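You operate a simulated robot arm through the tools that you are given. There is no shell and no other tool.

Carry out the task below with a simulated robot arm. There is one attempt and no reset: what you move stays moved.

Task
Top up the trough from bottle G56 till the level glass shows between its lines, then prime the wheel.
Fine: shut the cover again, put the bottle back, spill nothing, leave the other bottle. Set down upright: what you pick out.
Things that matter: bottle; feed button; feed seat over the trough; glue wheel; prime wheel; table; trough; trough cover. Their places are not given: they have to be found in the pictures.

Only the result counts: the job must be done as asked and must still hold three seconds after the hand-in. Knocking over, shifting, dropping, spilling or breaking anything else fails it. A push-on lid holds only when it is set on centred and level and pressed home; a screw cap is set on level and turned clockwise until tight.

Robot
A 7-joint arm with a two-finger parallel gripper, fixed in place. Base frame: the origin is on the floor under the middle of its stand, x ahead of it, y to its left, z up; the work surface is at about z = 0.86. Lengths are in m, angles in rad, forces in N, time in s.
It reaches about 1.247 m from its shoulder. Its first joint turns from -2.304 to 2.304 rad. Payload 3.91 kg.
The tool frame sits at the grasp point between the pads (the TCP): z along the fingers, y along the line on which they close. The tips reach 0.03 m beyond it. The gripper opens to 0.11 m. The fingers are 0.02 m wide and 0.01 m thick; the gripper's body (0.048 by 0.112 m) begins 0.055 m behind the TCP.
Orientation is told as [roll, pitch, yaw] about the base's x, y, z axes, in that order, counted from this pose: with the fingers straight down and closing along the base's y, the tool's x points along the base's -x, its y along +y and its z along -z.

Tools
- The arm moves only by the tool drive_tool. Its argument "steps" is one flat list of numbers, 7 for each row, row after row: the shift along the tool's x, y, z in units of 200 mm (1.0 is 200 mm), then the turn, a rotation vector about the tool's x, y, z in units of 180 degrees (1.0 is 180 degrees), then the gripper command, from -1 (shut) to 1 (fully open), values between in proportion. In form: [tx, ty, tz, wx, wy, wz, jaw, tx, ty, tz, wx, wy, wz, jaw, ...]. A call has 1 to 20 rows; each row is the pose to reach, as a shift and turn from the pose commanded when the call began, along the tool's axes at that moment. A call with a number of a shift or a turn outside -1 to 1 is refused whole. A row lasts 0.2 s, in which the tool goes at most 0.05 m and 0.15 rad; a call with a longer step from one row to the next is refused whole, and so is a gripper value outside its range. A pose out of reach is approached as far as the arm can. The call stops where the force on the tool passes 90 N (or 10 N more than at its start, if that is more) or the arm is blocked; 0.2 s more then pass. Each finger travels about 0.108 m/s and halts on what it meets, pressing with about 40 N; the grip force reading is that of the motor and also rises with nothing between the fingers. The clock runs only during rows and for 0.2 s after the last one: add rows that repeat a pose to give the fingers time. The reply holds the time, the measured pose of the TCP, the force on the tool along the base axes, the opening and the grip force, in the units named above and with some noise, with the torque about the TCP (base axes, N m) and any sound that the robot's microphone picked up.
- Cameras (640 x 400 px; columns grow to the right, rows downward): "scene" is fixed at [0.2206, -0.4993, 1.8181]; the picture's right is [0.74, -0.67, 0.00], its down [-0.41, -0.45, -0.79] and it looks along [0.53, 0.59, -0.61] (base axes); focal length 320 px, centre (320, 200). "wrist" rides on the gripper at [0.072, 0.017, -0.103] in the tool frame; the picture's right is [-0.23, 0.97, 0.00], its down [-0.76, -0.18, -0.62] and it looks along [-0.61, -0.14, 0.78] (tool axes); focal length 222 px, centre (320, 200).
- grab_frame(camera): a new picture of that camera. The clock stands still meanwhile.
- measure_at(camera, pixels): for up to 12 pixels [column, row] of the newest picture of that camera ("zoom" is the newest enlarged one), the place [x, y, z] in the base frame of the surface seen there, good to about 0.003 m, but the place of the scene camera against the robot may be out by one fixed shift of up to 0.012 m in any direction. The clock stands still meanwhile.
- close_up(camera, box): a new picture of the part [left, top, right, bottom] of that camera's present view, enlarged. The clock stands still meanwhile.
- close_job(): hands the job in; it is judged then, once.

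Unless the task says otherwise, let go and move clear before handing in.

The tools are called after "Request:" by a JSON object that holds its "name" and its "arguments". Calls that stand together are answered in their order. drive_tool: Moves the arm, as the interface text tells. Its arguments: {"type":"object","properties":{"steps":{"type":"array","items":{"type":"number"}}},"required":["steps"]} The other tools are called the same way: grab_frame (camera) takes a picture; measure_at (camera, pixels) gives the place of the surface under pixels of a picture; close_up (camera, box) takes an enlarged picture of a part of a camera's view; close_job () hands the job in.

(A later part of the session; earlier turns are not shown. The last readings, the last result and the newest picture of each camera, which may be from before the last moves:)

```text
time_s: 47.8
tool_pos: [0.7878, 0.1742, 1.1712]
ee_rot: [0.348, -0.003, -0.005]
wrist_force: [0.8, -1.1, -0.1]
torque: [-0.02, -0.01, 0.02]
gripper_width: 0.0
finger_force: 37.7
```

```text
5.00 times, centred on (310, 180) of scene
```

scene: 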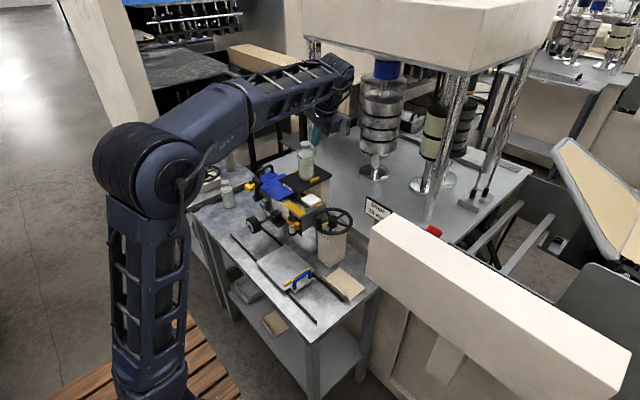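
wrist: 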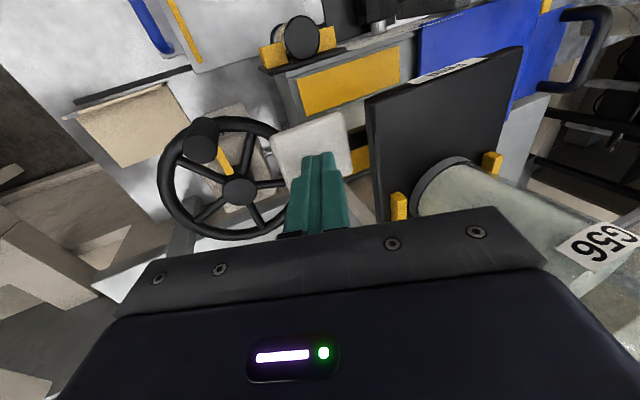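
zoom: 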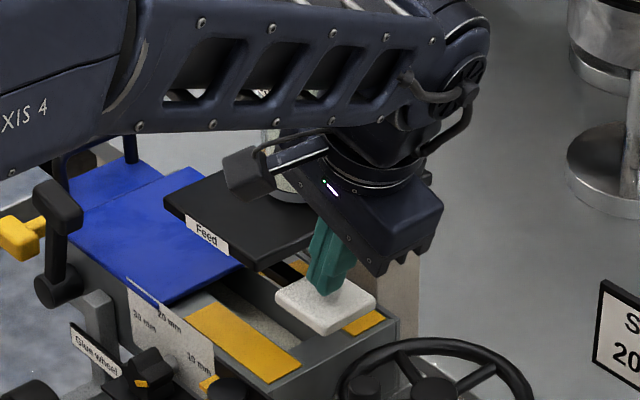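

The level still reads about 1.037. I'll do a second full press, a little deeper, and re-measure to tell whether each click adds a dose.

Request:
{"name": "drive_tool", "arguments": {"steps": [0, 0, 0.035, 0, 0, 0, -1, 0, 0, 0.07, 0, 0, 0, -1, 0, 0, 0.085, 0, 0, 0, -1]}}

Request:
{"name": "close_up", "arguments": {"camera": "scene", "box": [280, 212, 304, 236]}}

Request:
{"name": "measure_at", "arguments": {"camera": "zoom", "pixels": [[310, 205], [310, 215], [310, 225], [310, 235], [310, 245], [330, 210], [330, 220], [330, 230], [295, 220], [295, 230], [345, 210], [345, 220]]}}

Request:
{"name": "close_up", "arguments": {"camera": "scene", "box": [270, 140, 350, 220]}}

```text
time_s: 48.6
tool_pos: [0.7882, 0.1795, 1.1565]
ee_rot: [0.348, -0.006, -0.007]
wrist_force: [-0.6, -5.7, 6.7]
torque: [-0.17, -0.01, -0.02]
gripper_width: 0.0
finger_force: 37.4
heard: click
```

```text
16.00 times, centred on (292, 224) of scene
```

zoom: 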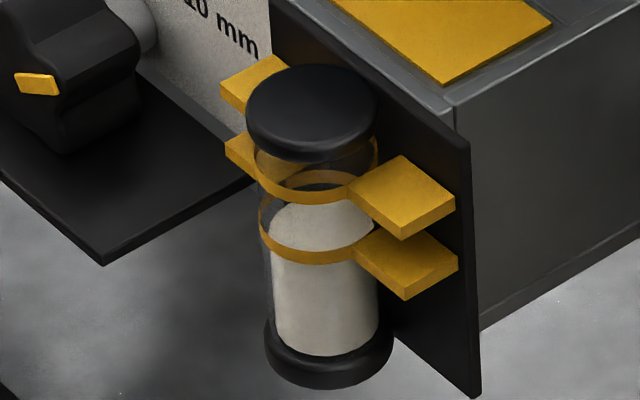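

```text
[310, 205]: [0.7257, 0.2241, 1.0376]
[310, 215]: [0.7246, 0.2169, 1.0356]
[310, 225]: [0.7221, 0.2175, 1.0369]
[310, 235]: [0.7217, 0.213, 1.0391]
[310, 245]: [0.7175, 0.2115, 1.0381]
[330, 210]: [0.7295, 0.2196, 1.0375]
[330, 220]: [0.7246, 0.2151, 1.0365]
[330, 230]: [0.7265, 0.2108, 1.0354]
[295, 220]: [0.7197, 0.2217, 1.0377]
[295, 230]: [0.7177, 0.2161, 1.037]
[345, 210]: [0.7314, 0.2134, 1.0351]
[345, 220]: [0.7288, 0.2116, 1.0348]
```

```text
5.00 times, centred on (310, 180) of scene
```

zoom: 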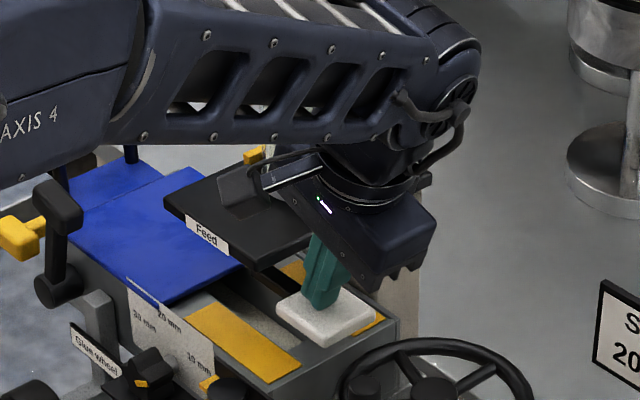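

The second click gave no level change either. It's cheap to test whether the feed is slow, so I'll hold about 1.2 s and re-measure.

Request:
{"name": "drive_tool", "arguments": {"steps": [0, 0, 0, 0, 0, 0, -1, 0, 0, 0, 0, 0, 0, -1, 0, 0, 0, 0, 0, 0, -1, 0, 0, 0, 0, 0, 0, -1, 0, 0, 0, 0, 0, 0, -1]}}

Request:
{"name": "close_up", "arguments": {"camera": "scene", "box": [280, 212, 304, 236]}}

Request:
{"name": "measure_at", "arguments": {"camera": "zoom", "pixels": [[310, 205], [310, 215], [310, 225], [310, 235], [310, 245], [330, 210], [330, 220], [330, 230], [295, 220], [295, 230], [345, 210], [345, 220]]}}

Request:
{"name": "close_up", "arguments": {"camera": "wrist", "box": [380, 130, 640, 290]}}

```text
time_s: 49.8
tool_pos: [0.7867, 0.1795, 1.1564]
ee_rot: [0.347, -0.003, -0.006]
wrist_force: [1.5, -0.4, 8.7]
torque: [0.02, 0.01, 0.0]
gripper_width: 0.0001
finger_force: 37.5
```

```text
16.00 times, centred on (292, 224) of scene
```

zoom: 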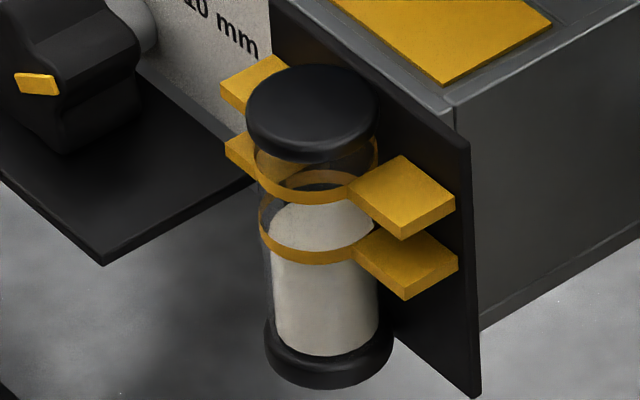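

```text
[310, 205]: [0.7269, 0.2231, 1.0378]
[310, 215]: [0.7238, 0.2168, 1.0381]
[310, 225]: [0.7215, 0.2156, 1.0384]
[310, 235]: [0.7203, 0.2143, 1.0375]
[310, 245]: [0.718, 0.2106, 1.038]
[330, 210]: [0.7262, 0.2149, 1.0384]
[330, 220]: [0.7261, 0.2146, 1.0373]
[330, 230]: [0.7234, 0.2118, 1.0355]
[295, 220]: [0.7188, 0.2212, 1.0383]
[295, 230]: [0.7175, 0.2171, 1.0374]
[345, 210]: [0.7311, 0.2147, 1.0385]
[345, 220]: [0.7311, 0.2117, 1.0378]
```

```text
2.46 times, centred on (510, 210) of wrist
```

zoom: 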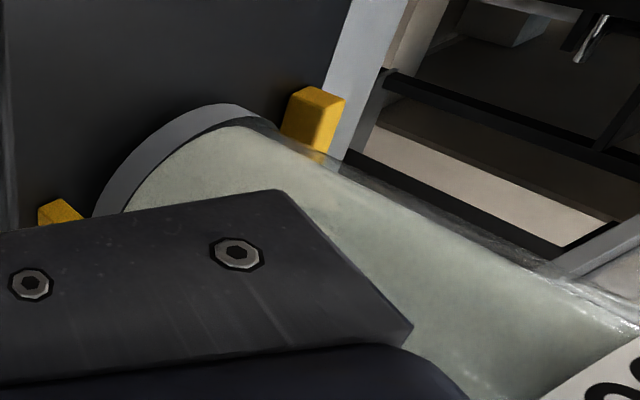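

The mean went from about 1.0368 to about 1.0378, perhaps a slow rise or just noise. I'll hold 2 s more to find out.

Request:
{"name": "drive_tool", "arguments": {"steps": [0, 0, 0, 0, 0, 0, -1, 0, 0, 0, 0, 0, 0, -1, 0, 0, 0, 0, 0, 0, -1, 0, 0, 0, 0, 0, 0, -1, 0, 0, 0, 0, 0, 0, -1, 0, 0, 0, 0, 0, 0, -1, 0, 0, 0, 0, 0, 0, -1, 0, 0, 0, 0, 0, 0, -1, 0, 0, 0, 0, 0, 0, -1]}}

Request:
{"name": "close_up", "arguments": {"camera": "scene", "box": [280, 212, 304, 236]}}

Request:
{"name": "measure_at", "arguments": {"camera": "zoom", "pixels": [[310, 205], [310, 215], [310, 225], [310, 235], [310, 245], [330, 210], [330, 220], [330, 230], [295, 220], [295, 230], [345, 210], [345, 220]]}}

```text
time_s: 51.8
tool_pos: [0.7887, 0.1792, 1.1553]
ee_rot: [0.347, -0.004, -0.005]
wrist_force: [-0.6, 0.7, 9.4]
torque: [-0.02, -0.01, -0.01]
gripper_width: 0.0
finger_force: 37.0
```

```text
16.00 times, centred on (292, 224) of scene
```

zoom: 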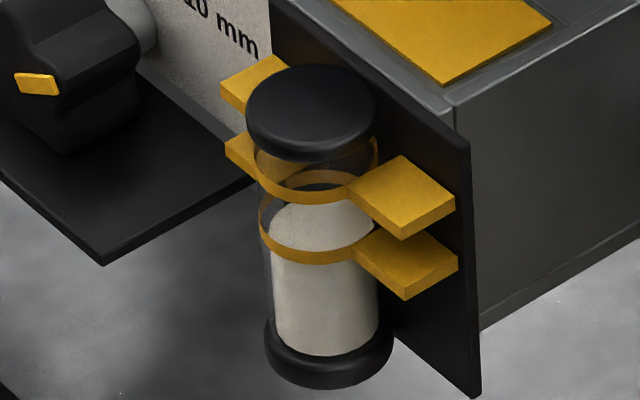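

```text
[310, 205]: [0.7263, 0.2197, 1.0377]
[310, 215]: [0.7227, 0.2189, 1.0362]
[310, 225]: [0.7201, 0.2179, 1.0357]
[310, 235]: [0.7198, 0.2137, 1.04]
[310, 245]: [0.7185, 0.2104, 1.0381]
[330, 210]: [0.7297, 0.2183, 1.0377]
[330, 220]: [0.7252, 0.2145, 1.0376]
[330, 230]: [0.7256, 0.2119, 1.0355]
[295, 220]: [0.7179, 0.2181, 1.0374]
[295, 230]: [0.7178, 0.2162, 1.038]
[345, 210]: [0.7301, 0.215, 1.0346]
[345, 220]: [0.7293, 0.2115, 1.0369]
```

Still at 1.037, so the button clicks but nothing feeds and something about the seat condition is off. I'll release the button and back away to inspect the bottle, seat and spout.

Request:
{"name": "drive_tool", "arguments": {"steps": [0, 0, -0.1, 0, 0, 0, -1, 0, -0.1, -0.3, 0, 0, 0, -1, 0, -0.2, -0.5, 0, 0, 0, -1, 0.1, -0.3, -0.7, 0.03, 0, 0, -1, 0.3, -0.35, -0.85, 0.06, 0, 0, -1, 0.5, -0.35, -0.95, 0.09, 0, 0, -1, 0.7, -0.35, -1.0, 0.111, 0, 0, -1, 0.9, -0.35, -1.0, 0.111, 0, 0, -1, 0.9, -0.35, -1.0, 0.111, 0, 0, -1]}}

Request:
{"name": "grab_frame", "arguments": {"camera": "wrist"}}

Request:
{"name": "grab_frame", "arguments": {"camera": "scene"}}

```text
refused: row 5 steps farther than a row can; nothing moved
```

```text
taken
```

wrist: 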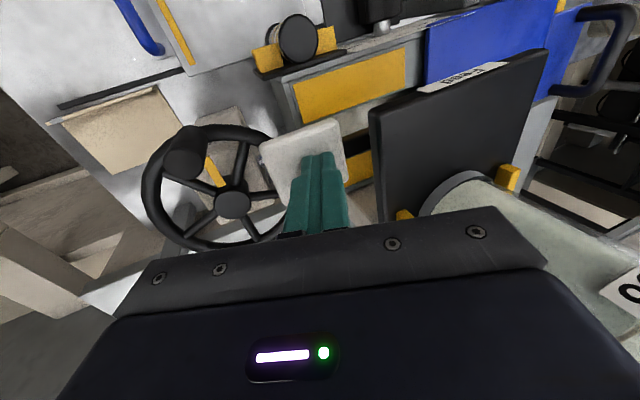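

```text
taken
```

scene: 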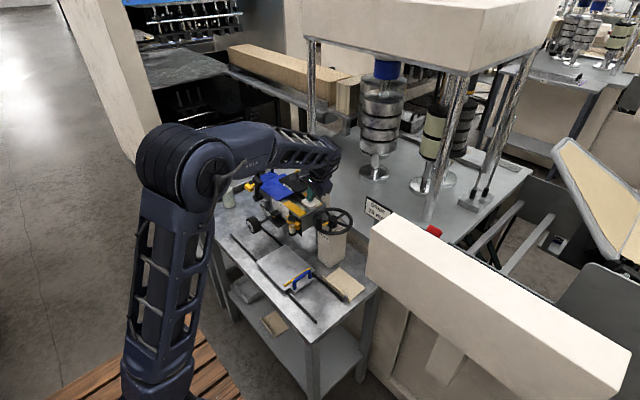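

The move was refused because one row was too long, and nothing moved. I'll retry the retreat with shorter rows.

Request:
{"name": "drive_tool", "arguments": {"steps": [0, 0, -0.1, 0, 0, 0, -1, 0, -0.05, -0.3, 0, 0, 0, -1, 0, -0.1, -0.5, 0, 0, 0, -1, 0.05, -0.15, -0.7, 0.03, 0, 0, -1, 0.2, -0.2, -0.85, 0.06, 0, 0, -1, 0.38, -0.2, -0.95, 0.09, 0, 0, -1, 0.58, -0.2, -1.0, 0.111, 0, 0, -1, 0.78, -0.2, -1.0, 0.111, 0, 0, -1, 0.95, -0.2, -1.0, 0.111, 0, 0, -1, 0.95, -0.2, -1.0, 0.111, 0, 0, -1]}}

Request:
{"name": "grab_frame", "arguments": {"camera": "wrist"}}

Request:
{"name": "close_up", "arguments": {"camera": "scene", "box": [260, 130, 340, 220]}}

```text
time_s: 54.0
tool_pos: [0.5976, 0.0739, 1.3286]
ee_rot: [-0.003, -0.004, -0.004]
wrist_force: [0.4, -0.4, 0.4]
torque: [-0.02, -0.01, 0.02]
gripper_width: 0.0001
finger_force: 38.0
```

```text
taken
```

wrist: 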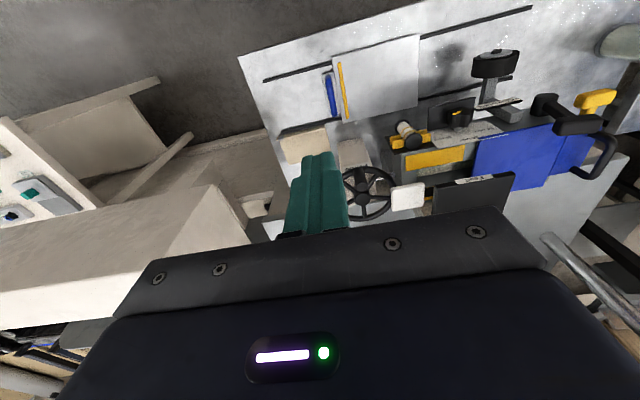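

```text
4.44 times, centred on (300, 175) of scene
```

zoom: 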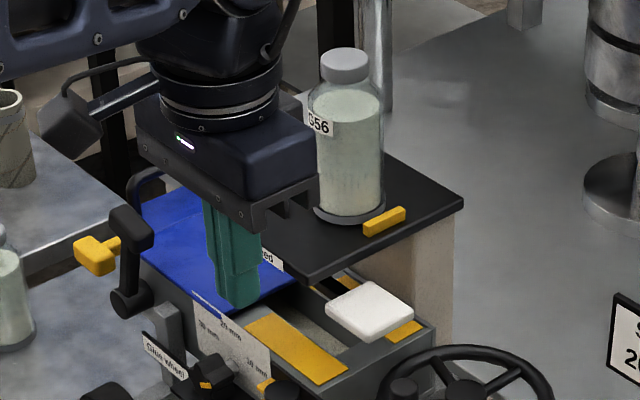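

The bottle stands fine on the seat. I'll look from the front at a lower angle to inspect the spout, trough, seat and bottle base.

Request:
{"name": "drive_tool", "arguments": {"steps": [0.02, 0.17, 0.07, 0, -0.037, 0, -1, 0.04, 0.34, 0.14, 0, -0.074, 0, -1, 0.07, 0.5, 0.2, 0, -0.111, 0, -1, 0.09, 0.67, 0.27, 0, -0.148, 0, -1, 0.11, 0.84, 0.34, 0, -0.186, 0, -1, 0.135, 1.0, 0.41, 0, -0.223, 0, -1, 0.135, 1.0, 0.41, 0, -0.223, 0, -1]}}

Request:
{"name": "grab_frame", "arguments": {"camera": "wrist"}}

Request:
{"name": "close_up", "arguments": {"camera": "wrist", "box": [230, 60, 430, 220]}}

```text
time_s: 55.6
tool_pos: [0.5717, 0.2734, 1.2455]
ee_rot: [-0.002, -0.705, -0.004]
wrist_force: [0.4, 0.3, 0.0]
torque: [-0.02, 0.03, 0.01]
gripper_width: 0.0
finger_force: 37.7
```

```text
taken
```

wrist: 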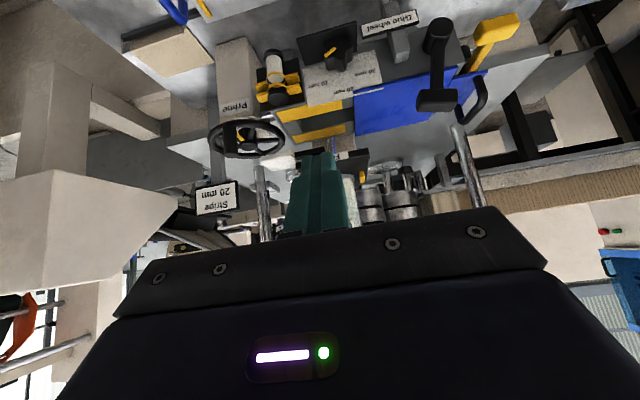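

```text
2.50 times, centred on (330, 140) of wrist
```

zoom: 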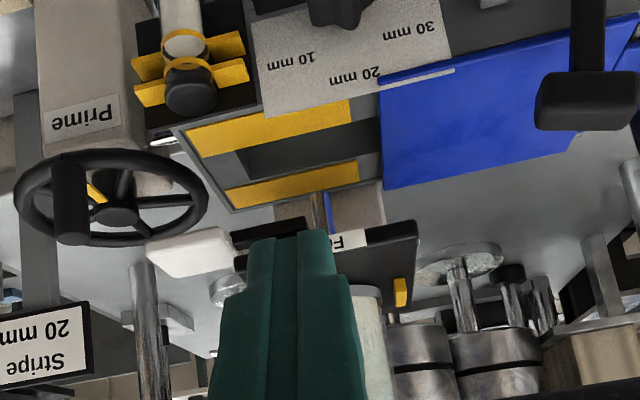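

The closed fingers block the view. I'll open them in place and re-look.

Request:
{"name": "drive_tool", "arguments": {"steps": [0, 0, 0, 0, 0, 0, 0, 0, 0, 0, 0, 0, 0, 1, 0, 0, 0, 0, 0, 0, 1]}}

Request:
{"name": "close_up", "arguments": {"camera": "wrist", "box": [230, 60, 430, 220]}}

Request:
{"name": "close_up", "arguments": {"camera": "wrist", "box": [290, 110, 390, 190]}}

Request:
{"name": "measure_at", "arguments": {"camera": "zoom", "pixels": [[180, 130], [190, 200], [200, 240], [100, 60], [150, 80]]}}

```text
time_s: 56.4
tool_pos: [0.5727, 0.273, 1.2457]
ee_rot: [-0.001, -0.704, -0.006]
wrist_force: [-0.3, 0.4, 0.3]
torque: [0.03, 0.02, 0.02]
gripper_width: 0.11
finger_force: 0.1
```

```text
2.50 times, centred on (330, 140) of wrist
```

zoom: 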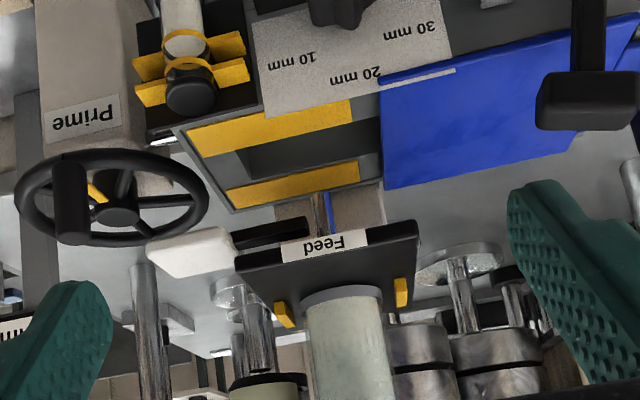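

```text
5.00 times, centred on (340, 150) of wrist
```

zoom: 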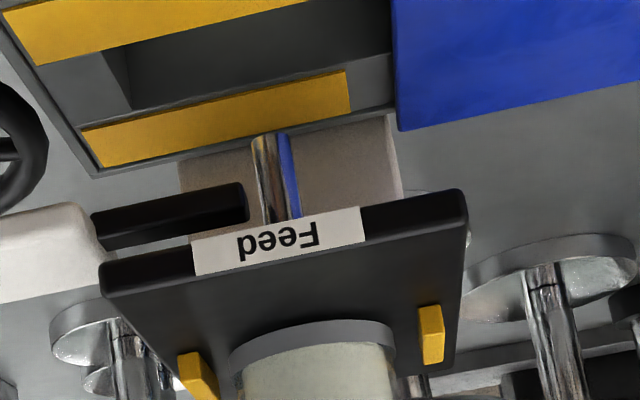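

```text
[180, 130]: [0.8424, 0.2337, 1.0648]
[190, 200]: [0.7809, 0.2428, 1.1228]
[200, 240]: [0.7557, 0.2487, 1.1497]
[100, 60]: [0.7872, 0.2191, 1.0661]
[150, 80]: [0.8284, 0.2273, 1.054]
```

The bottle base is between the guides and the spout hangs over the open slot. I'll measure the guides and bottle base precisely to check centring.

Request:
{"name": "close_up", "arguments": {"camera": "wrist", "box": [310, 150, 370, 200]}}

Request:
{"name": "measure_at", "arguments": {"camera": "zoom", "pixels": [[75, 240], [100, 290], [95, 330], [485, 145], [490, 200], [500, 230], [125, 250], [430, 210], [275, 180], [280, 230], [140, 300], [420, 250]]}}

```text
8.00 times, centred on (340, 175) of wrist
```

zoom: 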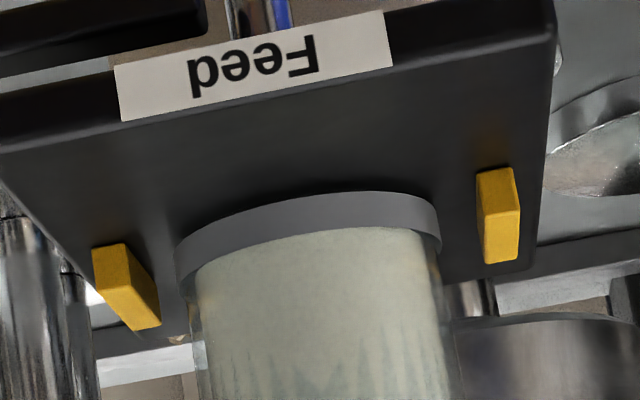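

```text
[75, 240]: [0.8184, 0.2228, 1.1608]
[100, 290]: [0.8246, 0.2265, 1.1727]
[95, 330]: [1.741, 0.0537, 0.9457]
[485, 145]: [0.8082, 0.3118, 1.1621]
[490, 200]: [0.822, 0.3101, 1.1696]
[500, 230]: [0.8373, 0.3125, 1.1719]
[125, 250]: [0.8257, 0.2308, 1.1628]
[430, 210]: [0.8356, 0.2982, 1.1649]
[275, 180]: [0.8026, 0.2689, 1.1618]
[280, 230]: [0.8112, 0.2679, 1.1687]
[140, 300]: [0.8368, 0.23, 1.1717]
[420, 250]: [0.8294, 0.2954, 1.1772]
```

The bottle is centred within 1–2 mm (base edges y ≈ 0.238 and 0.301, guides at 0.2265 and 0.312). The pad was not at a hard stop when I pressed at only 9 N, so I'll go back and press it fully home.

Request:
{"name": "drive_tool", "arguments": {"steps": [-0.13, -0.16, -0.023, 0, 0.037, 0, 0, -0.26, -0.32, -0.046, 0, 0.074, 0, -1, -0.385, -0.475, -0.069, 0, 0.111, 0, -1, -0.51, -0.63, -0.092, 0, 0.148, 0, -1, -0.64, -0.79, -0.115, 0, 0.186, 0, -1, -0.77, -0.95, -0.137, 0, 0.223, 0, -1, -0.77, -0.95, -0.137, 0, 0.223, 0, -1]}}

```text
time_s: 58.0
tool_pos: [0.6707, 0.0826, 1.3669]
ee_rot: [-0.002, -0.003, -0.006]
wrist_force: [0.4, -0.7, -0.6]
torque: [-0.01, 0.01, -0.03]
gripper_width: 0.0001
finger_force: 37.9
```

I'll tilt again and line up above the button.

Request:
{"name": "drive_tool", "arguments": {"steps": [-0.12, 0.04, 0.06, -0.025, 0, 0, -1, -0.24, 0.08, 0.12, -0.05, 0, 0, -1, -0.36, 0.12, 0.19, -0.075, 0, 0, -1, -0.48, 0.17, 0.25, -0.1, 0, 0, -1, -0.58, 0.21, 0.315, -0.111, 0, 0, -1, -0.58, 0.21, 0.315, -0.111, 0, 0, -1]}}

Request:
{"name": "drive_tool", "arguments": {"steps": [0, 0, 0.15, 0, 0, 0, -1, 0, 0, 0.3, 0, 0, 0, -1, 0, 0, 0.45, 0, 0, 0, -1, 0, 0, 0.6, 0, 0, 0, -1, 0, 0, 0.69, 0, 0, 0, -1, 0, 0, 0.69, 0, 0, 0, -1]}}

Request:
{"name": "close_up", "arguments": {"camera": "scene", "box": [270, 140, 350, 220]}}

```text
time_s: 59.4
tool_pos: [0.7885, 0.1244, 1.303]
ee_rot: [0.348, -0.004, -0.006]
wrist_force: [0.0, -0.1, 0.0]
torque: [0.0, -0.02, -0.03]
gripper_width: 0.0
finger_force: 37.6
```

```text
time_s: 60.8
tool_pos: [0.7882, 0.1728, 1.174]
ee_rot: [0.347, -0.004, -0.005]
wrist_force: [-0.4, 0.4, -0.1]
torque: [0.0, -0.02, 0.02]
gripper_width: 0.0
finger_force: 37.4
```

```text
5.00 times, centred on (310, 180) of scene
```

zoom: 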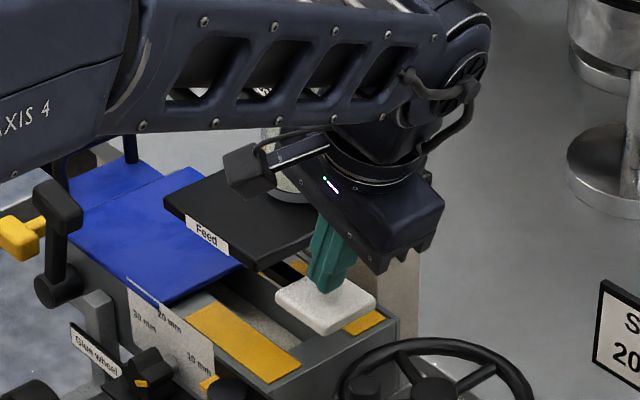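

I'm hovering about 8 mm above the pad. I'll press deeper in steps and watch force and sound.

Request:
{"name": "drive_tool", "arguments": {"steps": [0, 0, 0.04, 0, 0, 0, -1, 0, 0, 0.075, 0, 0, 0, -1, 0, 0, 0.1, 0, 0, 0, -1]}}

Request:
{"name": "drive_tool", "arguments": {"steps": [0, 0, 0.015, 0, 0, 0, -1]}}

Request:
{"name": "drive_tool", "arguments": {"steps": [0, 0, 0.015, 0, 0, 0, -1]}}

Request:
{"name": "close_up", "arguments": {"camera": "scene", "box": [280, 212, 304, 236]}}

Request:
{"name": "measure_at", "arguments": {"camera": "zoom", "pixels": [[310, 205], [310, 215], [310, 225], [310, 235], [310, 245], [330, 210], [330, 220], [330, 230], [295, 220], [295, 230], [345, 210], [345, 220]]}}

```text
time_s: 61.6
tool_pos: [0.787, 0.1777, 1.1556]
ee_rot: [0.348, -0.005, -0.007]
wrist_force: [-0.3, -6.3, 8.1]
torque: [-0.21, 0.0, 0.0]
gripper_width: 0.0
finger_force: 37.6
heard: click
```

```text
time_s: 62.0
tool_pos: [0.7876, 0.1792, 1.154]
ee_rot: [0.349, -0.007, -0.006]
wrist_force: [-2.2, -15.1, 27.4]
torque: [-0.37, 0.11, 0.0]
gripper_width: 0.0
finger_force: 38.0
```

```text
time_s: 62.4
tool_pos: [0.7867, 0.1786, 1.1525]
ee_rot: [0.348, -0.01, -0.006]
wrist_force: [-2.3, -23.8, 50.0]
torque: [-0.71, 0.08, -0.02]
gripper_width: 0.0
finger_force: 37.5
```

```text
16.00 times, centred on (292, 224) of scene
```

zoom: 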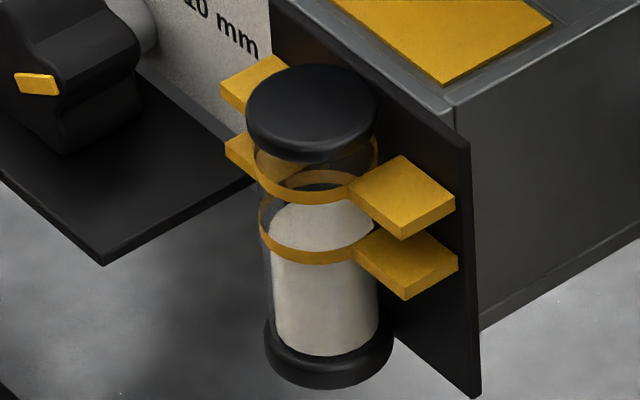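

```text
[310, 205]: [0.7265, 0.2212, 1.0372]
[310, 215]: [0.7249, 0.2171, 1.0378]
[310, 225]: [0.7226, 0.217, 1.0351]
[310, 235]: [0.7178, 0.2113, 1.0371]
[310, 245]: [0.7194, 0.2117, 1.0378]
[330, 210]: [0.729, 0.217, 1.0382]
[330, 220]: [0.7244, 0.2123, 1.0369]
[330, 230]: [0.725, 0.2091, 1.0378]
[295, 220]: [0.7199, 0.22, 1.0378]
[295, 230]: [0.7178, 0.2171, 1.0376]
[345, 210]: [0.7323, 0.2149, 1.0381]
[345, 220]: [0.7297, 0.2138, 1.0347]
```

The hard stop is reached at 50 N, so the button is fully pressed. I'll ease off slightly, hold 1.2 s and re-measure.

Request:
{"name": "drive_tool", "arguments": {"steps": [0, 0, -0.015, 0, 0, 0, -1, 0, 0, -0.015, 0, 0, 0, -1, 0, 0, -0.015, 0, 0, 0, -1, 0, 0, -0.015, 0, 0, 0, -1, 0, 0, -0.015, 0, 0, 0, -1]}}

Request:
{"name": "close_up", "arguments": {"camera": "scene", "box": [280, 212, 304, 236]}}

Request:
{"name": "measure_at", "arguments": {"camera": "zoom", "pixels": [[310, 205], [310, 215], [310, 225], [310, 235], [310, 245], [330, 210], [330, 220], [330, 230], [295, 220], [295, 230], [345, 210], [345, 220]]}}

```text
time_s: 63.6
tool_pos: [0.7865, 0.18, 1.1547]
ee_rot: [0.347, -0.006, -0.005]
wrist_force: [6.6, -0.1, 37.0]
torque: [0.05, -0.2, 0.0]
gripper_width: 0.0
finger_force: 38.1
```

```text
16.00 times, centred on (292, 224) of scene
```

zoom: 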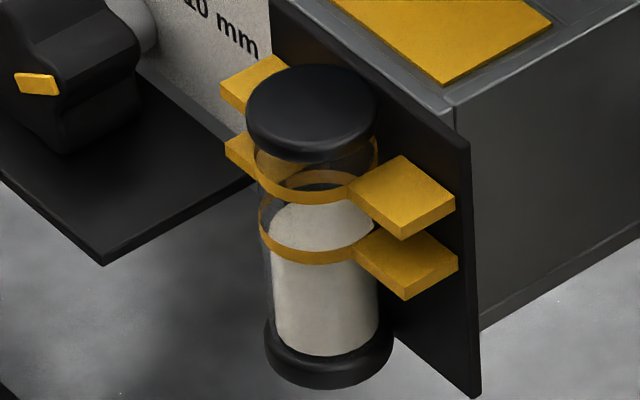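

```text
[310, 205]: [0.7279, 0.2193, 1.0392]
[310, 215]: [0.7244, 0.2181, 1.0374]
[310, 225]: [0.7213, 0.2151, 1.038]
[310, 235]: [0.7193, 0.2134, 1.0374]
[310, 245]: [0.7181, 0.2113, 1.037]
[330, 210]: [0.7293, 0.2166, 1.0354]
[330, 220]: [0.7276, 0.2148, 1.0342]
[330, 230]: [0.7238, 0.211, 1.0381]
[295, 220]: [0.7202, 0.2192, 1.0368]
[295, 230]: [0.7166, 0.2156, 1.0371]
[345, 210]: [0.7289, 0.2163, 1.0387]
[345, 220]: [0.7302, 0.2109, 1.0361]
```

Fully pressed to the stop and still flat at 1.037, so the button works but the bottle isn't delivering. I'll back off and study the seat surface, cap and spout more closely.

Request:
{"name": "drive_tool", "arguments": {"steps": [0, 0, -0.1, 0, 0, 0, -1, 0, -0.05, -0.3, 0, 0, 0, -1, 0, -0.1, -0.5, 0, 0, 0, -1, 0.05, -0.15, -0.7, 0.03, 0, 0, -1, 0.2, -0.2, -0.85, 0.06, 0, 0, -1, 0.38, -0.2, -0.95, 0.09, 0, 0, -1, 0.58, -0.2, -1.0, 0.111, 0, 0, -1, 0.78, -0.2, -1.0, 0.111, 0, 0, -1, 0.95, -0.2, -1.0, 0.111, 0, 0, -1, 0.95, -0.2, -1.0, 0.111, 0, 0, 0]}}

Request:
{"name": "drive_tool", "arguments": {"steps": [0.2, 0, 0, 0, 0, 0, 0, 0.4, 0, 0, 0, 0, 0, 1, 0.6, 0, 0, 0, 0, 0, 1, 0.8, 0, 0, 0, 0, 0, 1, 0.8, 0, 0, 0, 0, 0, 1]}}

Request:
{"name": "close_up", "arguments": {"camera": "scene", "box": [270, 130, 340, 200]}}

Request:
{"name": "close_up", "arguments": {"camera": "scene", "box": [285, 165, 325, 205]}}

```text
time_s: 65.8
tool_pos: [0.5973, 0.0746, 1.3252]
ee_rot: [-0.002, -0.005, -0.006]
wrist_force: [0.3, -0.2, -0.2]
torque: [0.0, 0.02, 0.02]
gripper_width: 0.0548
finger_force: 0.0
```

```text
time_s: 67.0
tool_pos: [0.4379, 0.077, 1.3268]
ee_rot: [-0.002, -0.003, -0.007]
wrist_force: [1.1, -0.1, -0.5]
torque: [0.02, 0.02, 0.01]
gripper_width: 0.1099
finger_force: 0.1
```

```text
5.71 times, centred on (305, 165) of scene
```

zoom: 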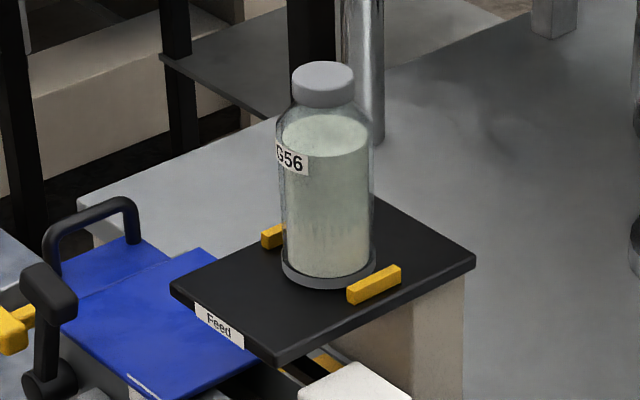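

```text
10.00 times, centred on (305, 185) of scene
```

zoom: 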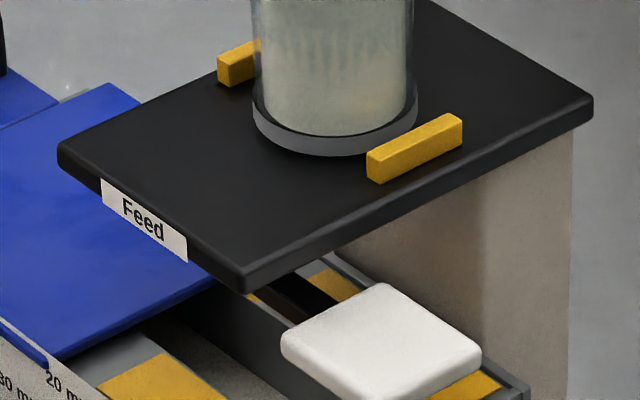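

The bottle is upright between the guides but looks about 4–5 mm forward of their mid-length (base ellipse (335,112) vs guides' mid near (340,100)). I'll regrip and centre it exactly at x ≈ 0.844 before drawing other conclusions.

Request:
{"name": "drive_tool", "arguments": {"steps": [-0.2, 0.05, -0.08, 0, 0, 0, 1, -0.4, 0.1, -0.16, 0, 0, 0, 1, -0.6, 0.2, -0.24, 0, 0, 0, 1, -0.8, 0.3, -0.32, 0, 0, 0, 1, -1.0, 0.4, -0.36, 0, 0, 0, 1, -1.0, 0.4, -0.36, 0, 0, 0, 1]}}

Request:
{"name": "drive_tool", "arguments": {"steps": [-0.2, 0.1, 0, 0, 0, 0, 1, -0.4, 0.2, 0, 0, 0, 0, 1, -0.6, 0.32, 0, 0, 0, 0, 1, -0.8, 0.44, 0, 0, 0, 0, 0.8, -1.0, 0.56, 0, 0, 0, 0, 0.7, -1.0, 0.56, 0, 0, 0, 0, 0.7]}}

Request:
{"name": "grab_frame", "arguments": {"camera": "wrist"}}

```text
time_s: 68.4
tool_pos: [0.6377, 0.1554, 1.398]
ee_rot: [-0.002, -0.003, -0.005]
wrist_force: [-0.2, -0.4, 0.6]
torque: [-0.02, -0.03, 0.01]
gripper_width: 0.1098
finger_force: 0.1
```

```text
time_s: 69.8
tool_pos: [0.8342, 0.2654, 1.3999]
ee_rot: [-0.001, -0.004, -0.006]
wrist_force: [0.5, -0.5, 0.6]
torque: [-0.02, -0.03, 0.02]
gripper_width: 0.0933
finger_force: 0.1
```

```text
taken
```

wrist: 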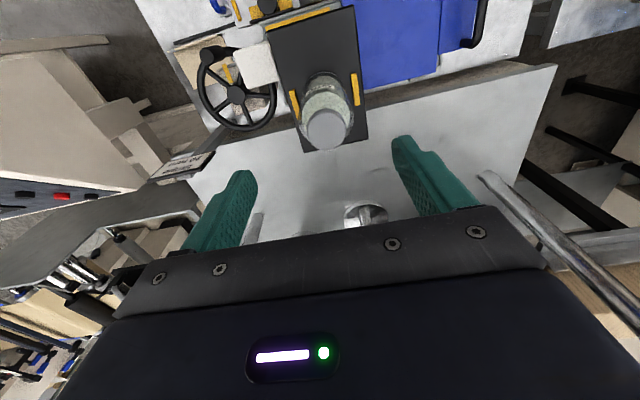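

Request:
{"name": "close_up", "arguments": {"camera": "wrist", "box": [270, 60, 380, 160]}}

Request:
{"name": "measure_at", "arguments": {"camera": "zoom", "pixels": [[210, 370], [440, 355], [325, 290], [330, 465], [325, 375], [138, 190], [155, 240], [507, 90], [520, 250], [130, 170], [500, 75], [515, 235]]}}

```text
4.00 times, centred on (325, 110) of wrist
```

zoom: 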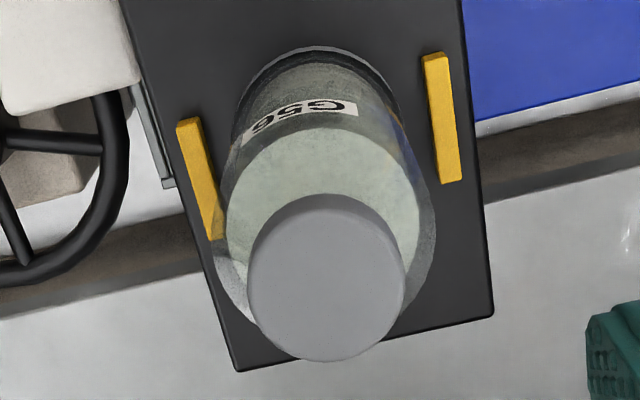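

```text
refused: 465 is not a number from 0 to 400
```

Request:
{"name": "measure_at", "arguments": {"camera": "zoom", "pixels": [[252, 285], [400, 275], [320, 200], [332, 355], [325, 280], [183, 125], [215, 235], [430, 60], [455, 180], [238, 365], [488, 310], [320, 55]]}}

```text
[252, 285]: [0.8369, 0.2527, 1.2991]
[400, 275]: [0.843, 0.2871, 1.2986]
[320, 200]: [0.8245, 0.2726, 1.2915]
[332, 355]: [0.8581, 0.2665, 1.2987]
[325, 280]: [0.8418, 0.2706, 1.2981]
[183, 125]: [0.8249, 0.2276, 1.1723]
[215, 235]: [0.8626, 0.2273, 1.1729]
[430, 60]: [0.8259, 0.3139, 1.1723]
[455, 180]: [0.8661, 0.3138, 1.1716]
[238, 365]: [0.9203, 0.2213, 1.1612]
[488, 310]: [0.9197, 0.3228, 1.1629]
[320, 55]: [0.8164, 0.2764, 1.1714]
```

The cap centre is (0.8405,0.270) and the guides' centre is (0.845,0.271), so it's about 4.5 mm short in x. I'll regrip and shift it.

Request:
{"name": "drive_tool", "arguments": {"steps": [-0.0315, 0.0245, 0.1, 0, 0, 0, 0.7, -0.0315, 0.0245, 0.3, 0, 0, 0, 0.7, -0.0315, 0.0245, 0.5, 0, 0, 0, 0.7, -0.0315, 0.0245, 0.65, 0, 0, 0, 0.7, -0.0315, 0.0245, 0.725, 0, 0, 0, 0.7, -0.0315, 0.0245, 0.725, 0, 0, 0, 0.7]}}

Request:
{"name": "drive_tool", "arguments": {"steps": [0, 0, 0, 0, 0, 0, 0.2, 0, 0, 0, 0, 0, 0, -0.5, 0, 0, 0, 0, 0, 0, -1, 0, 0, 0, 0, 0, 0, -1]}}

```text
time_s: 71.2
tool_pos: [0.8436, 0.2714, 1.2562]
ee_rot: [-0.003, -0.002, -0.005]
wrist_force: [0.3, 0.0, 0.4]
torque: [0.0, 0.01, 0.03]
gripper_width: 0.0933
finger_force: 0.2
```

```text
time_s: 72.2
tool_pos: [0.8431, 0.2732, 1.2558]
ee_rot: [0.0, -0.003, -0.006]
wrist_force: [1.0, -1.9, 0.9]
torque: [0.02, -0.08, -0.04]
gripper_width: 0.059
finger_force: 39.5
```

The bottle is gripped. I'll lift 4 mm, shift +4.5 mm in x, then set down and release.

Request:
{"name": "drive_tool", "arguments": {"steps": [0, 0, -0.02, 0, 0, 0, -1, -0.0225, 0, -0.02, 0, 0, 0, -1, -0.0225, 0, -0.02, 0, 0, 0, -1, -0.0225, 0, -0.008, 0, 0, 0, -1, -0.0225, 0, 0.003, 0, 0, 0, -1, -0.0225, 0, 0.003, 0, 0, 0, -1]}}

```text
time_s: 73.6
tool_pos: [0.8473, 0.2711, 1.2557]
ee_rot: [0.0, -0.005, -0.006]
wrist_force: [2.3, 3.3, 10.1]
torque: [0.43, 0.1, -0.08]
gripper_width: 0.0592
finger_force: 39.6
```

It's seated again with +10 N contact. I'll release and rise.

Request:
{"name": "drive_tool", "arguments": {"steps": [0, 0, -0.003, 0, 0, 0, -1, 0, 0, -0.003, 0, 0, 0, 0.2, 0, 0, -0.003, 0, 0, 0, 0.5, 0, 0, -0.003, 0, 0, 0, 0.7, 0, 0, -0.1, 0, 0, 0, 0.7, 0, 0, -0.3, 0, 0, 0, 0.7, 0, 0, -0.5, 0, 0, 0, 0.7, 0, 0, -0.72, 0, 0, 0, 0.7, 0, 0, -0.72, 0, 0, 0, 0.7]}}

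Request:
{"name": "grab_frame", "arguments": {"camera": "wrist"}}

Request:
{"name": "close_up", "arguments": {"camera": "wrist", "box": [270, 60, 380, 160]}}

Request:
{"name": "measure_at", "arguments": {"camera": "zoom", "pixels": [[252, 285], [400, 275], [320, 210], [332, 355], [325, 280]]}}

```text
time_s: 75.6
tool_pos: [0.8479, 0.27, 1.3982]
ee_rot: [-0.003, -0.003, -0.005]
wrist_force: [0.0, 0.7, -1.0]
torque: [-0.01, -0.01, -0.02]
gripper_width: 0.0934
finger_force: 0.1
```

```text
taken
```

wrist: 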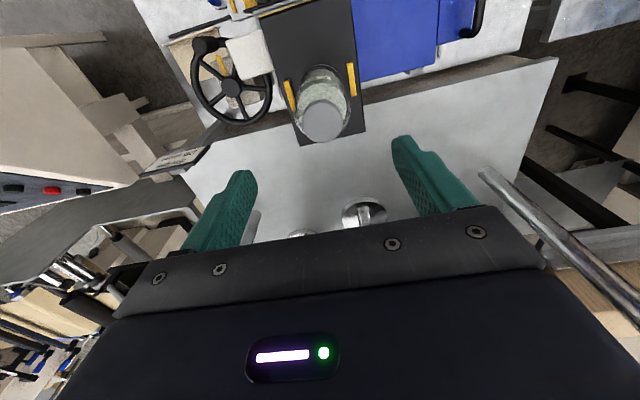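

```text
4.00 times, centred on (325, 110) of wrist
```

zoom: 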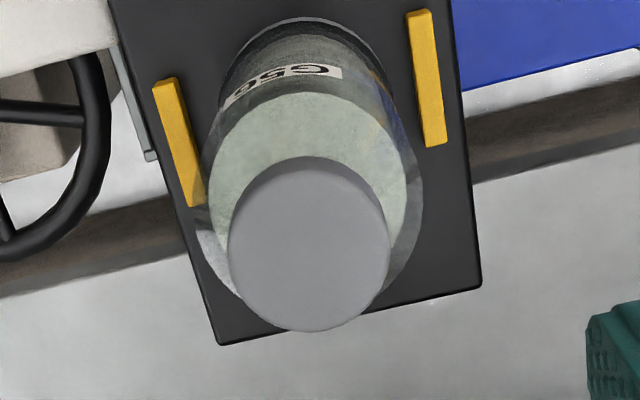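

```text
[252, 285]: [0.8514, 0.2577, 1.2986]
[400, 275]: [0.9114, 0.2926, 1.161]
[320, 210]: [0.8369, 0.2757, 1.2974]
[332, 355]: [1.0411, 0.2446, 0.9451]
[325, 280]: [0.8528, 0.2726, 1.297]
```

The bottle is now centred at about (0.845,0.2705). I'll go back to the button for another test.

Request:
{"name": "drive_tool", "arguments": {"steps": [0.08, -0.18, 0, -0.02, 0, 0, 0.3, 0.16, -0.38, 0, -0.045, 0, 0, -0.4, 0.24, -0.56, 0.05, -0.07, 0, 0, -1, 0.305, -0.73, 0.15, -0.095, 0, 0, -1, 0.305, -0.73, 0.35, -0.111, 0, 0, -1, 0.305, -0.73, 0.47, -0.111, 0, 0, -1, 0.305, -0.73, 0.47, -0.111, 0, 0, -1]}}

Request:
{"name": "drive_tool", "arguments": {"steps": [0, 0, 0.15, 0, 0, 0, -1, 0, 0, 0.3, 0, 0, 0, -1, 0, 0, 0.45, 0, 0, 0, -1, 0, 0, 0.6, 0, 0, 0, -1, 0, 0, 0.69, 0, 0, 0, -1, 0, 0, 0.69, 0, 0, 0, -1]}}

Request:
{"name": "close_up", "arguments": {"camera": "scene", "box": [270, 140, 350, 220]}}

```text
time_s: 77.2
tool_pos: [0.7865, 0.1236, 1.3055]
ee_rot: [0.348, -0.004, -0.004]
wrist_force: [0.4, -0.3, 0.8]
torque: [0.02, 0.01, 0.0]
gripper_width: 0.0
finger_force: 37.5
```

```text
time_s: 78.6
tool_pos: [0.7871, 0.1711, 1.1718]
ee_rot: [0.348, -0.003, -0.005]
wrist_force: [-0.5, 0.2, 0.7]
torque: [-0.04, -0.01, 0.0]
gripper_width: 0.0
finger_force: 37.5
```

```text
5.00 times, centred on (310, 180) of scene
```

zoom: 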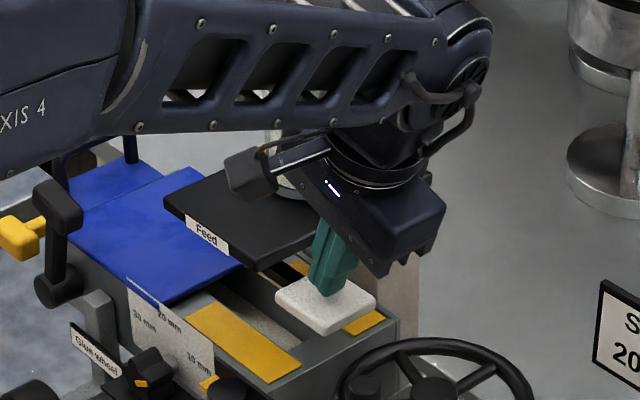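

I'll press to the click and measure right away.

Request:
{"name": "drive_tool", "arguments": {"steps": [0, 0, 0.05, 0, 0, 0, -1, 0, 0, 0.095, 0, 0, 0, -1]}}

Request:
{"name": "close_up", "arguments": {"camera": "scene", "box": [280, 212, 304, 236]}}

Request:
{"name": "measure_at", "arguments": {"camera": "zoom", "pixels": [[310, 205], [310, 215], [310, 225], [310, 235], [310, 245], [330, 210], [330, 220], [330, 230], [295, 220], [295, 230], [345, 210], [345, 220]]}}

```text
time_s: 79.2
tool_pos: [0.7877, 0.1781, 1.1553]
ee_rot: [0.347, -0.006, -0.009]
wrist_force: [-0.4, -5.2, 5.8]
torque: [-0.15, 0.05, -0.01]
gripper_width: 0.0
finger_force: 37.6
heard: click
```

```text
16.00 times, centred on (292, 224) of scene
```

zoom: 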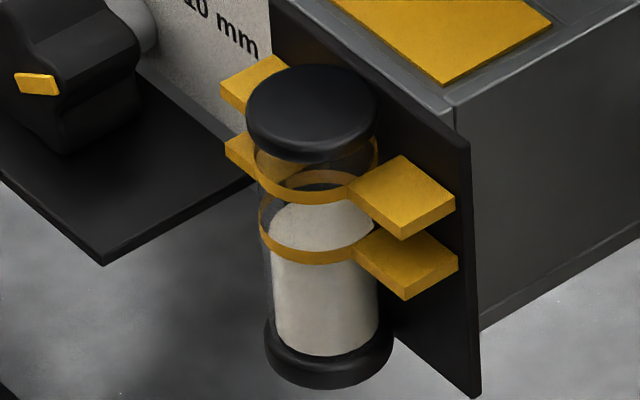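

```text
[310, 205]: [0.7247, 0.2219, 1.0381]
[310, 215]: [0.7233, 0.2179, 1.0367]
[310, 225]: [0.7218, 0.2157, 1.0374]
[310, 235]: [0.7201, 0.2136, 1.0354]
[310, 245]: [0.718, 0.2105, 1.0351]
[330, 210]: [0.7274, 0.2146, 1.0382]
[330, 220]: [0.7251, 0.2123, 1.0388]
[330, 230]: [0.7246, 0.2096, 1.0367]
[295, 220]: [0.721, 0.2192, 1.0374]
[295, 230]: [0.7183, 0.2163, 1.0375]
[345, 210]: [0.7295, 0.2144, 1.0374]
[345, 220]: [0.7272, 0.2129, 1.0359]
```

I'll hold 1.5 s and re-measure.

Request:
{"name": "drive_tool", "arguments": {"steps": [0, 0, 0, 0, 0, 0, -1, 0, 0, 0, 0, 0, 0, -1, 0, 0, 0, 0, 0, 0, -1, 0, 0, 0, 0, 0, 0, -1, 0, 0, 0, 0, 0, 0, -1, 0, 0, 0, 0, 0, 0, -1, 0, 0, 0, 0, 0, 0, -1]}}

Request:
{"name": "close_up", "arguments": {"camera": "scene", "box": [280, 212, 304, 236]}}

Request:
{"name": "measure_at", "arguments": {"camera": "zoom", "pixels": [[310, 205], [310, 215], [310, 225], [310, 235], [310, 245], [330, 210], [330, 220], [330, 230], [295, 220], [295, 230], [345, 210], [345, 220]]}}

```text
time_s: 80.8
tool_pos: [0.7871, 0.1768, 1.1562]
ee_rot: [0.346, -0.002, -0.004]
wrist_force: [0.6, 0.6, 7.6]
torque: [0.04, 0.01, -0.01]
gripper_width: 0.0
finger_force: 37.6
```

```text
16.00 times, centred on (292, 224) of scene
```

zoom: 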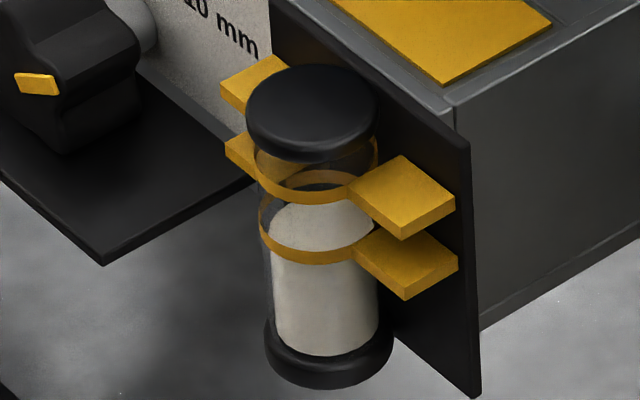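

```text
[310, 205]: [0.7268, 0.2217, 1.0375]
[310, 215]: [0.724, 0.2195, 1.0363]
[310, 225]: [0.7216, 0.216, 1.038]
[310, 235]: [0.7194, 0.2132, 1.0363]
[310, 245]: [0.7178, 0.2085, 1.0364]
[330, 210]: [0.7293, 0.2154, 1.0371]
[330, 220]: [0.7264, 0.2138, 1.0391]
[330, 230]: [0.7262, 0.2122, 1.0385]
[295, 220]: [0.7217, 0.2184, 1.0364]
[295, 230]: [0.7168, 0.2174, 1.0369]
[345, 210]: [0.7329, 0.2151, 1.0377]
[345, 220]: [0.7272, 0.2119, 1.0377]
```

No feed again (mean 1.0373). The grey surface in the slot at z ≈ 1.029 matches the glass, so it is the glue. I'll release and check whether the cover is truly at its open stop.

Request:
{"name": "drive_tool", "arguments": {"steps": [0, 0, -0.1, 0, 0, 0, -1, 0, -0.05, -0.3, 0, 0, 0, -1, 0, -0.1, -0.5, 0, 0, 0, -1, 0.05, -0.15, -0.7, 0.03, 0, 0, -1, 0.2, -0.2, -0.85, 0.06, 0, 0, -1, 0.38, -0.2, -0.95, 0.09, 0, 0, -1, 0.58, -0.2, -1.0, 0.111, 0, 0, -1, 0.78, -0.2, -1.0, 0.111, 0, 0, 0, 0.95, -0.2, -1.0, 0.111, 0, 0, 1, 0.95, -0.2, -1.0, 0.111, 0, 0, 1]}}

Request:
{"name": "drive_tool", "arguments": {"steps": [0.1, 0.2, -0.1, 0, 0, 0, 1, 0.1, 0.4, -0.2, 0, 0, 0, 1, 0.1, 0.6, -0.3, 0, 0, 0, 1, 0.1, 0.8, -0.3, 0, 0, 0, 1, 0.1, 1.0, -0.3, 0, 0, 0, 1, 0.1, 1.0, -0.3, 0, 0, 0, 1]}}

Request:
{"name": "grab_frame", "arguments": {"camera": "wrist"}}

Request:
{"name": "close_up", "arguments": {"camera": "wrist", "box": [280, 60, 480, 200]}}

```text
time_s: 83.0
tool_pos: [0.5943, 0.0735, 1.3297]
ee_rot: [-0.002, -0.002, -0.006]
wrist_force: [0.0, 0.5, 0.1]
torque: [-0.04, 0.01, 0.02]
gripper_width: 0.1101
finger_force: 0.0
```

```text
time_s: 84.4
tool_pos: [0.5768, 0.2752, 1.3913]
ee_rot: [-0.004, -0.003, -0.007]
wrist_force: [-0.3, -0.6, 0.3]
torque: [0.03, -0.02, 0.0]
gripper_width: 0.1101
finger_force: 0.0
```

```text
taken
```

wrist: 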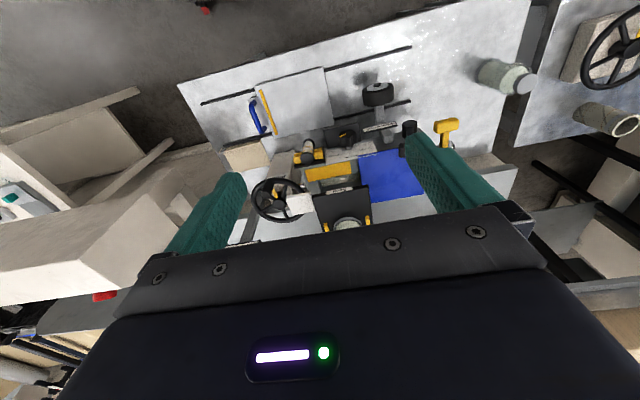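

```text
2.86 times, centred on (380, 130) of wrist
```

zoom: 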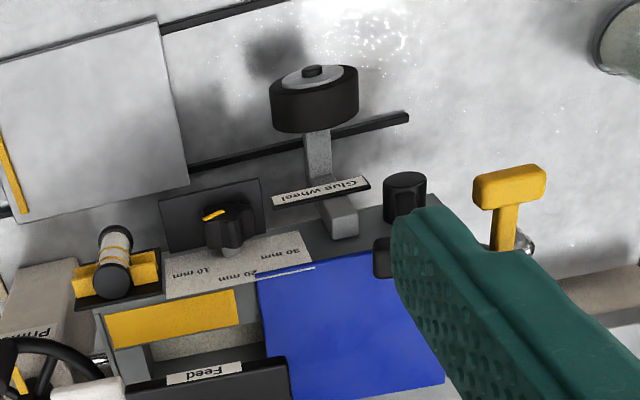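

I'll measure the trough surface and the cover edge here.

Request:
{"name": "measure_at", "arguments": {"camera": "zoom", "pixels": [[266, 320], [278, 370], [200, 345], [240, 345], [160, 350], [232, 300], [112, 320], [250, 300], [440, 380], [255, 280]]}}

Request:
{"name": "close_up", "arguments": {"camera": "wrist", "box": [300, 150, 380, 210]}}

Request:
{"name": "close_up", "arguments": {"camera": "scene", "box": [240, 150, 340, 220]}}

```text
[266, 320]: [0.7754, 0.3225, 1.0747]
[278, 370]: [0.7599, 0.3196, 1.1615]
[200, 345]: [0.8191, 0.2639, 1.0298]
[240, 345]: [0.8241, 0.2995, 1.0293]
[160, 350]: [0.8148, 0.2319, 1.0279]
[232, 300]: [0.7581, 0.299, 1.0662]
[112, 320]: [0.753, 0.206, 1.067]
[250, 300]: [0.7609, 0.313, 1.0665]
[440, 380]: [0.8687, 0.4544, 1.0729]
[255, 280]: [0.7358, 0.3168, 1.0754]
```

```text
6.67 times, centred on (340, 180) of wrist
```

zoom: 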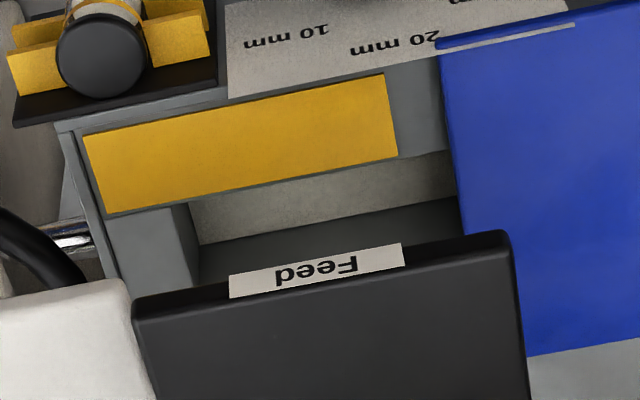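

```text
5.71 times, centred on (290, 185) of scene
```

zoom: 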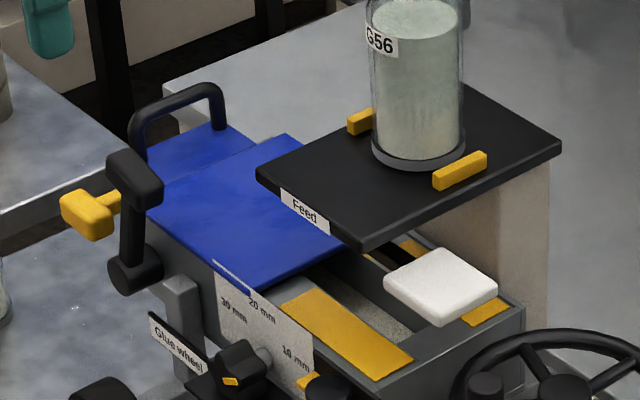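

The cover edge is at y ≈ 0.317, well past the yellow strip and the spout, and the trough glue is at z 1.029. I'll look for details I may have missed around the button, the column and the spout outlet.

Request:
{"name": "close_up", "arguments": {"camera": "scene", "box": [298, 180, 334, 210]}}

Request:
{"name": "close_up", "arguments": {"camera": "scene", "box": [250, 160, 290, 200]}}

Request:
{"name": "close_up", "arguments": {"camera": "scene", "box": [296, 138, 336, 178]}}

Request:
{"name": "close_up", "arguments": {"camera": "wrist", "box": [235, 160, 335, 230]}}

```text
13.33 times, centred on (316, 195) of scene
```

zoom: 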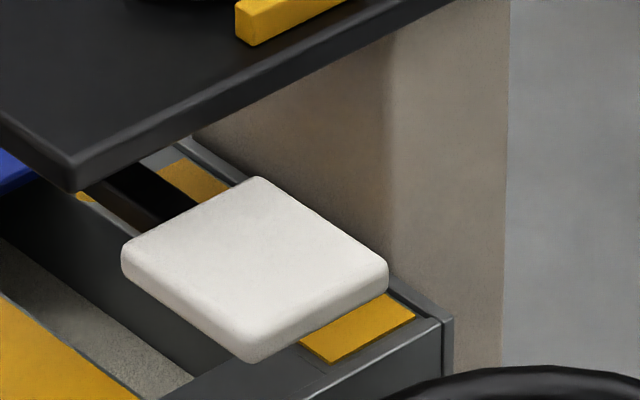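

```text
10.00 times, centred on (270, 180) of scene
```

zoom: 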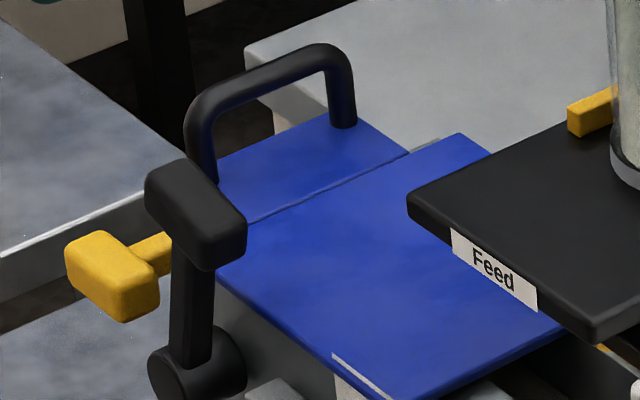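

```text
10.00 times, centred on (316, 158) of scene
```

zoom: 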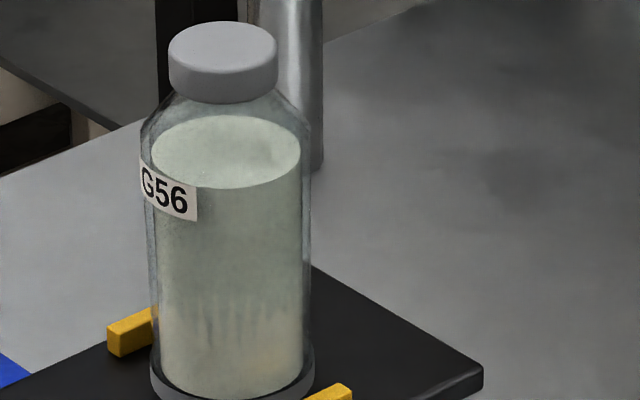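

```text
5.71 times, centred on (285, 195) of wrist
```

zoom: 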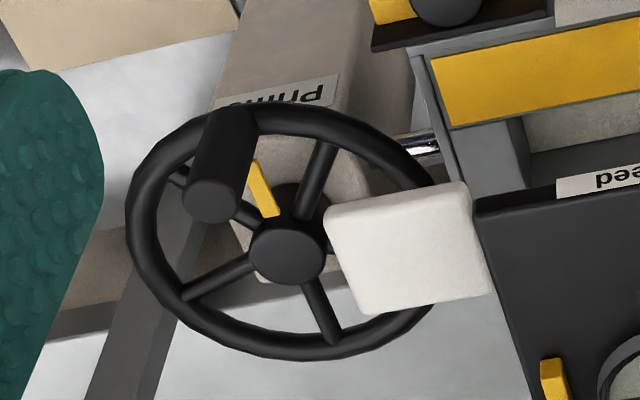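

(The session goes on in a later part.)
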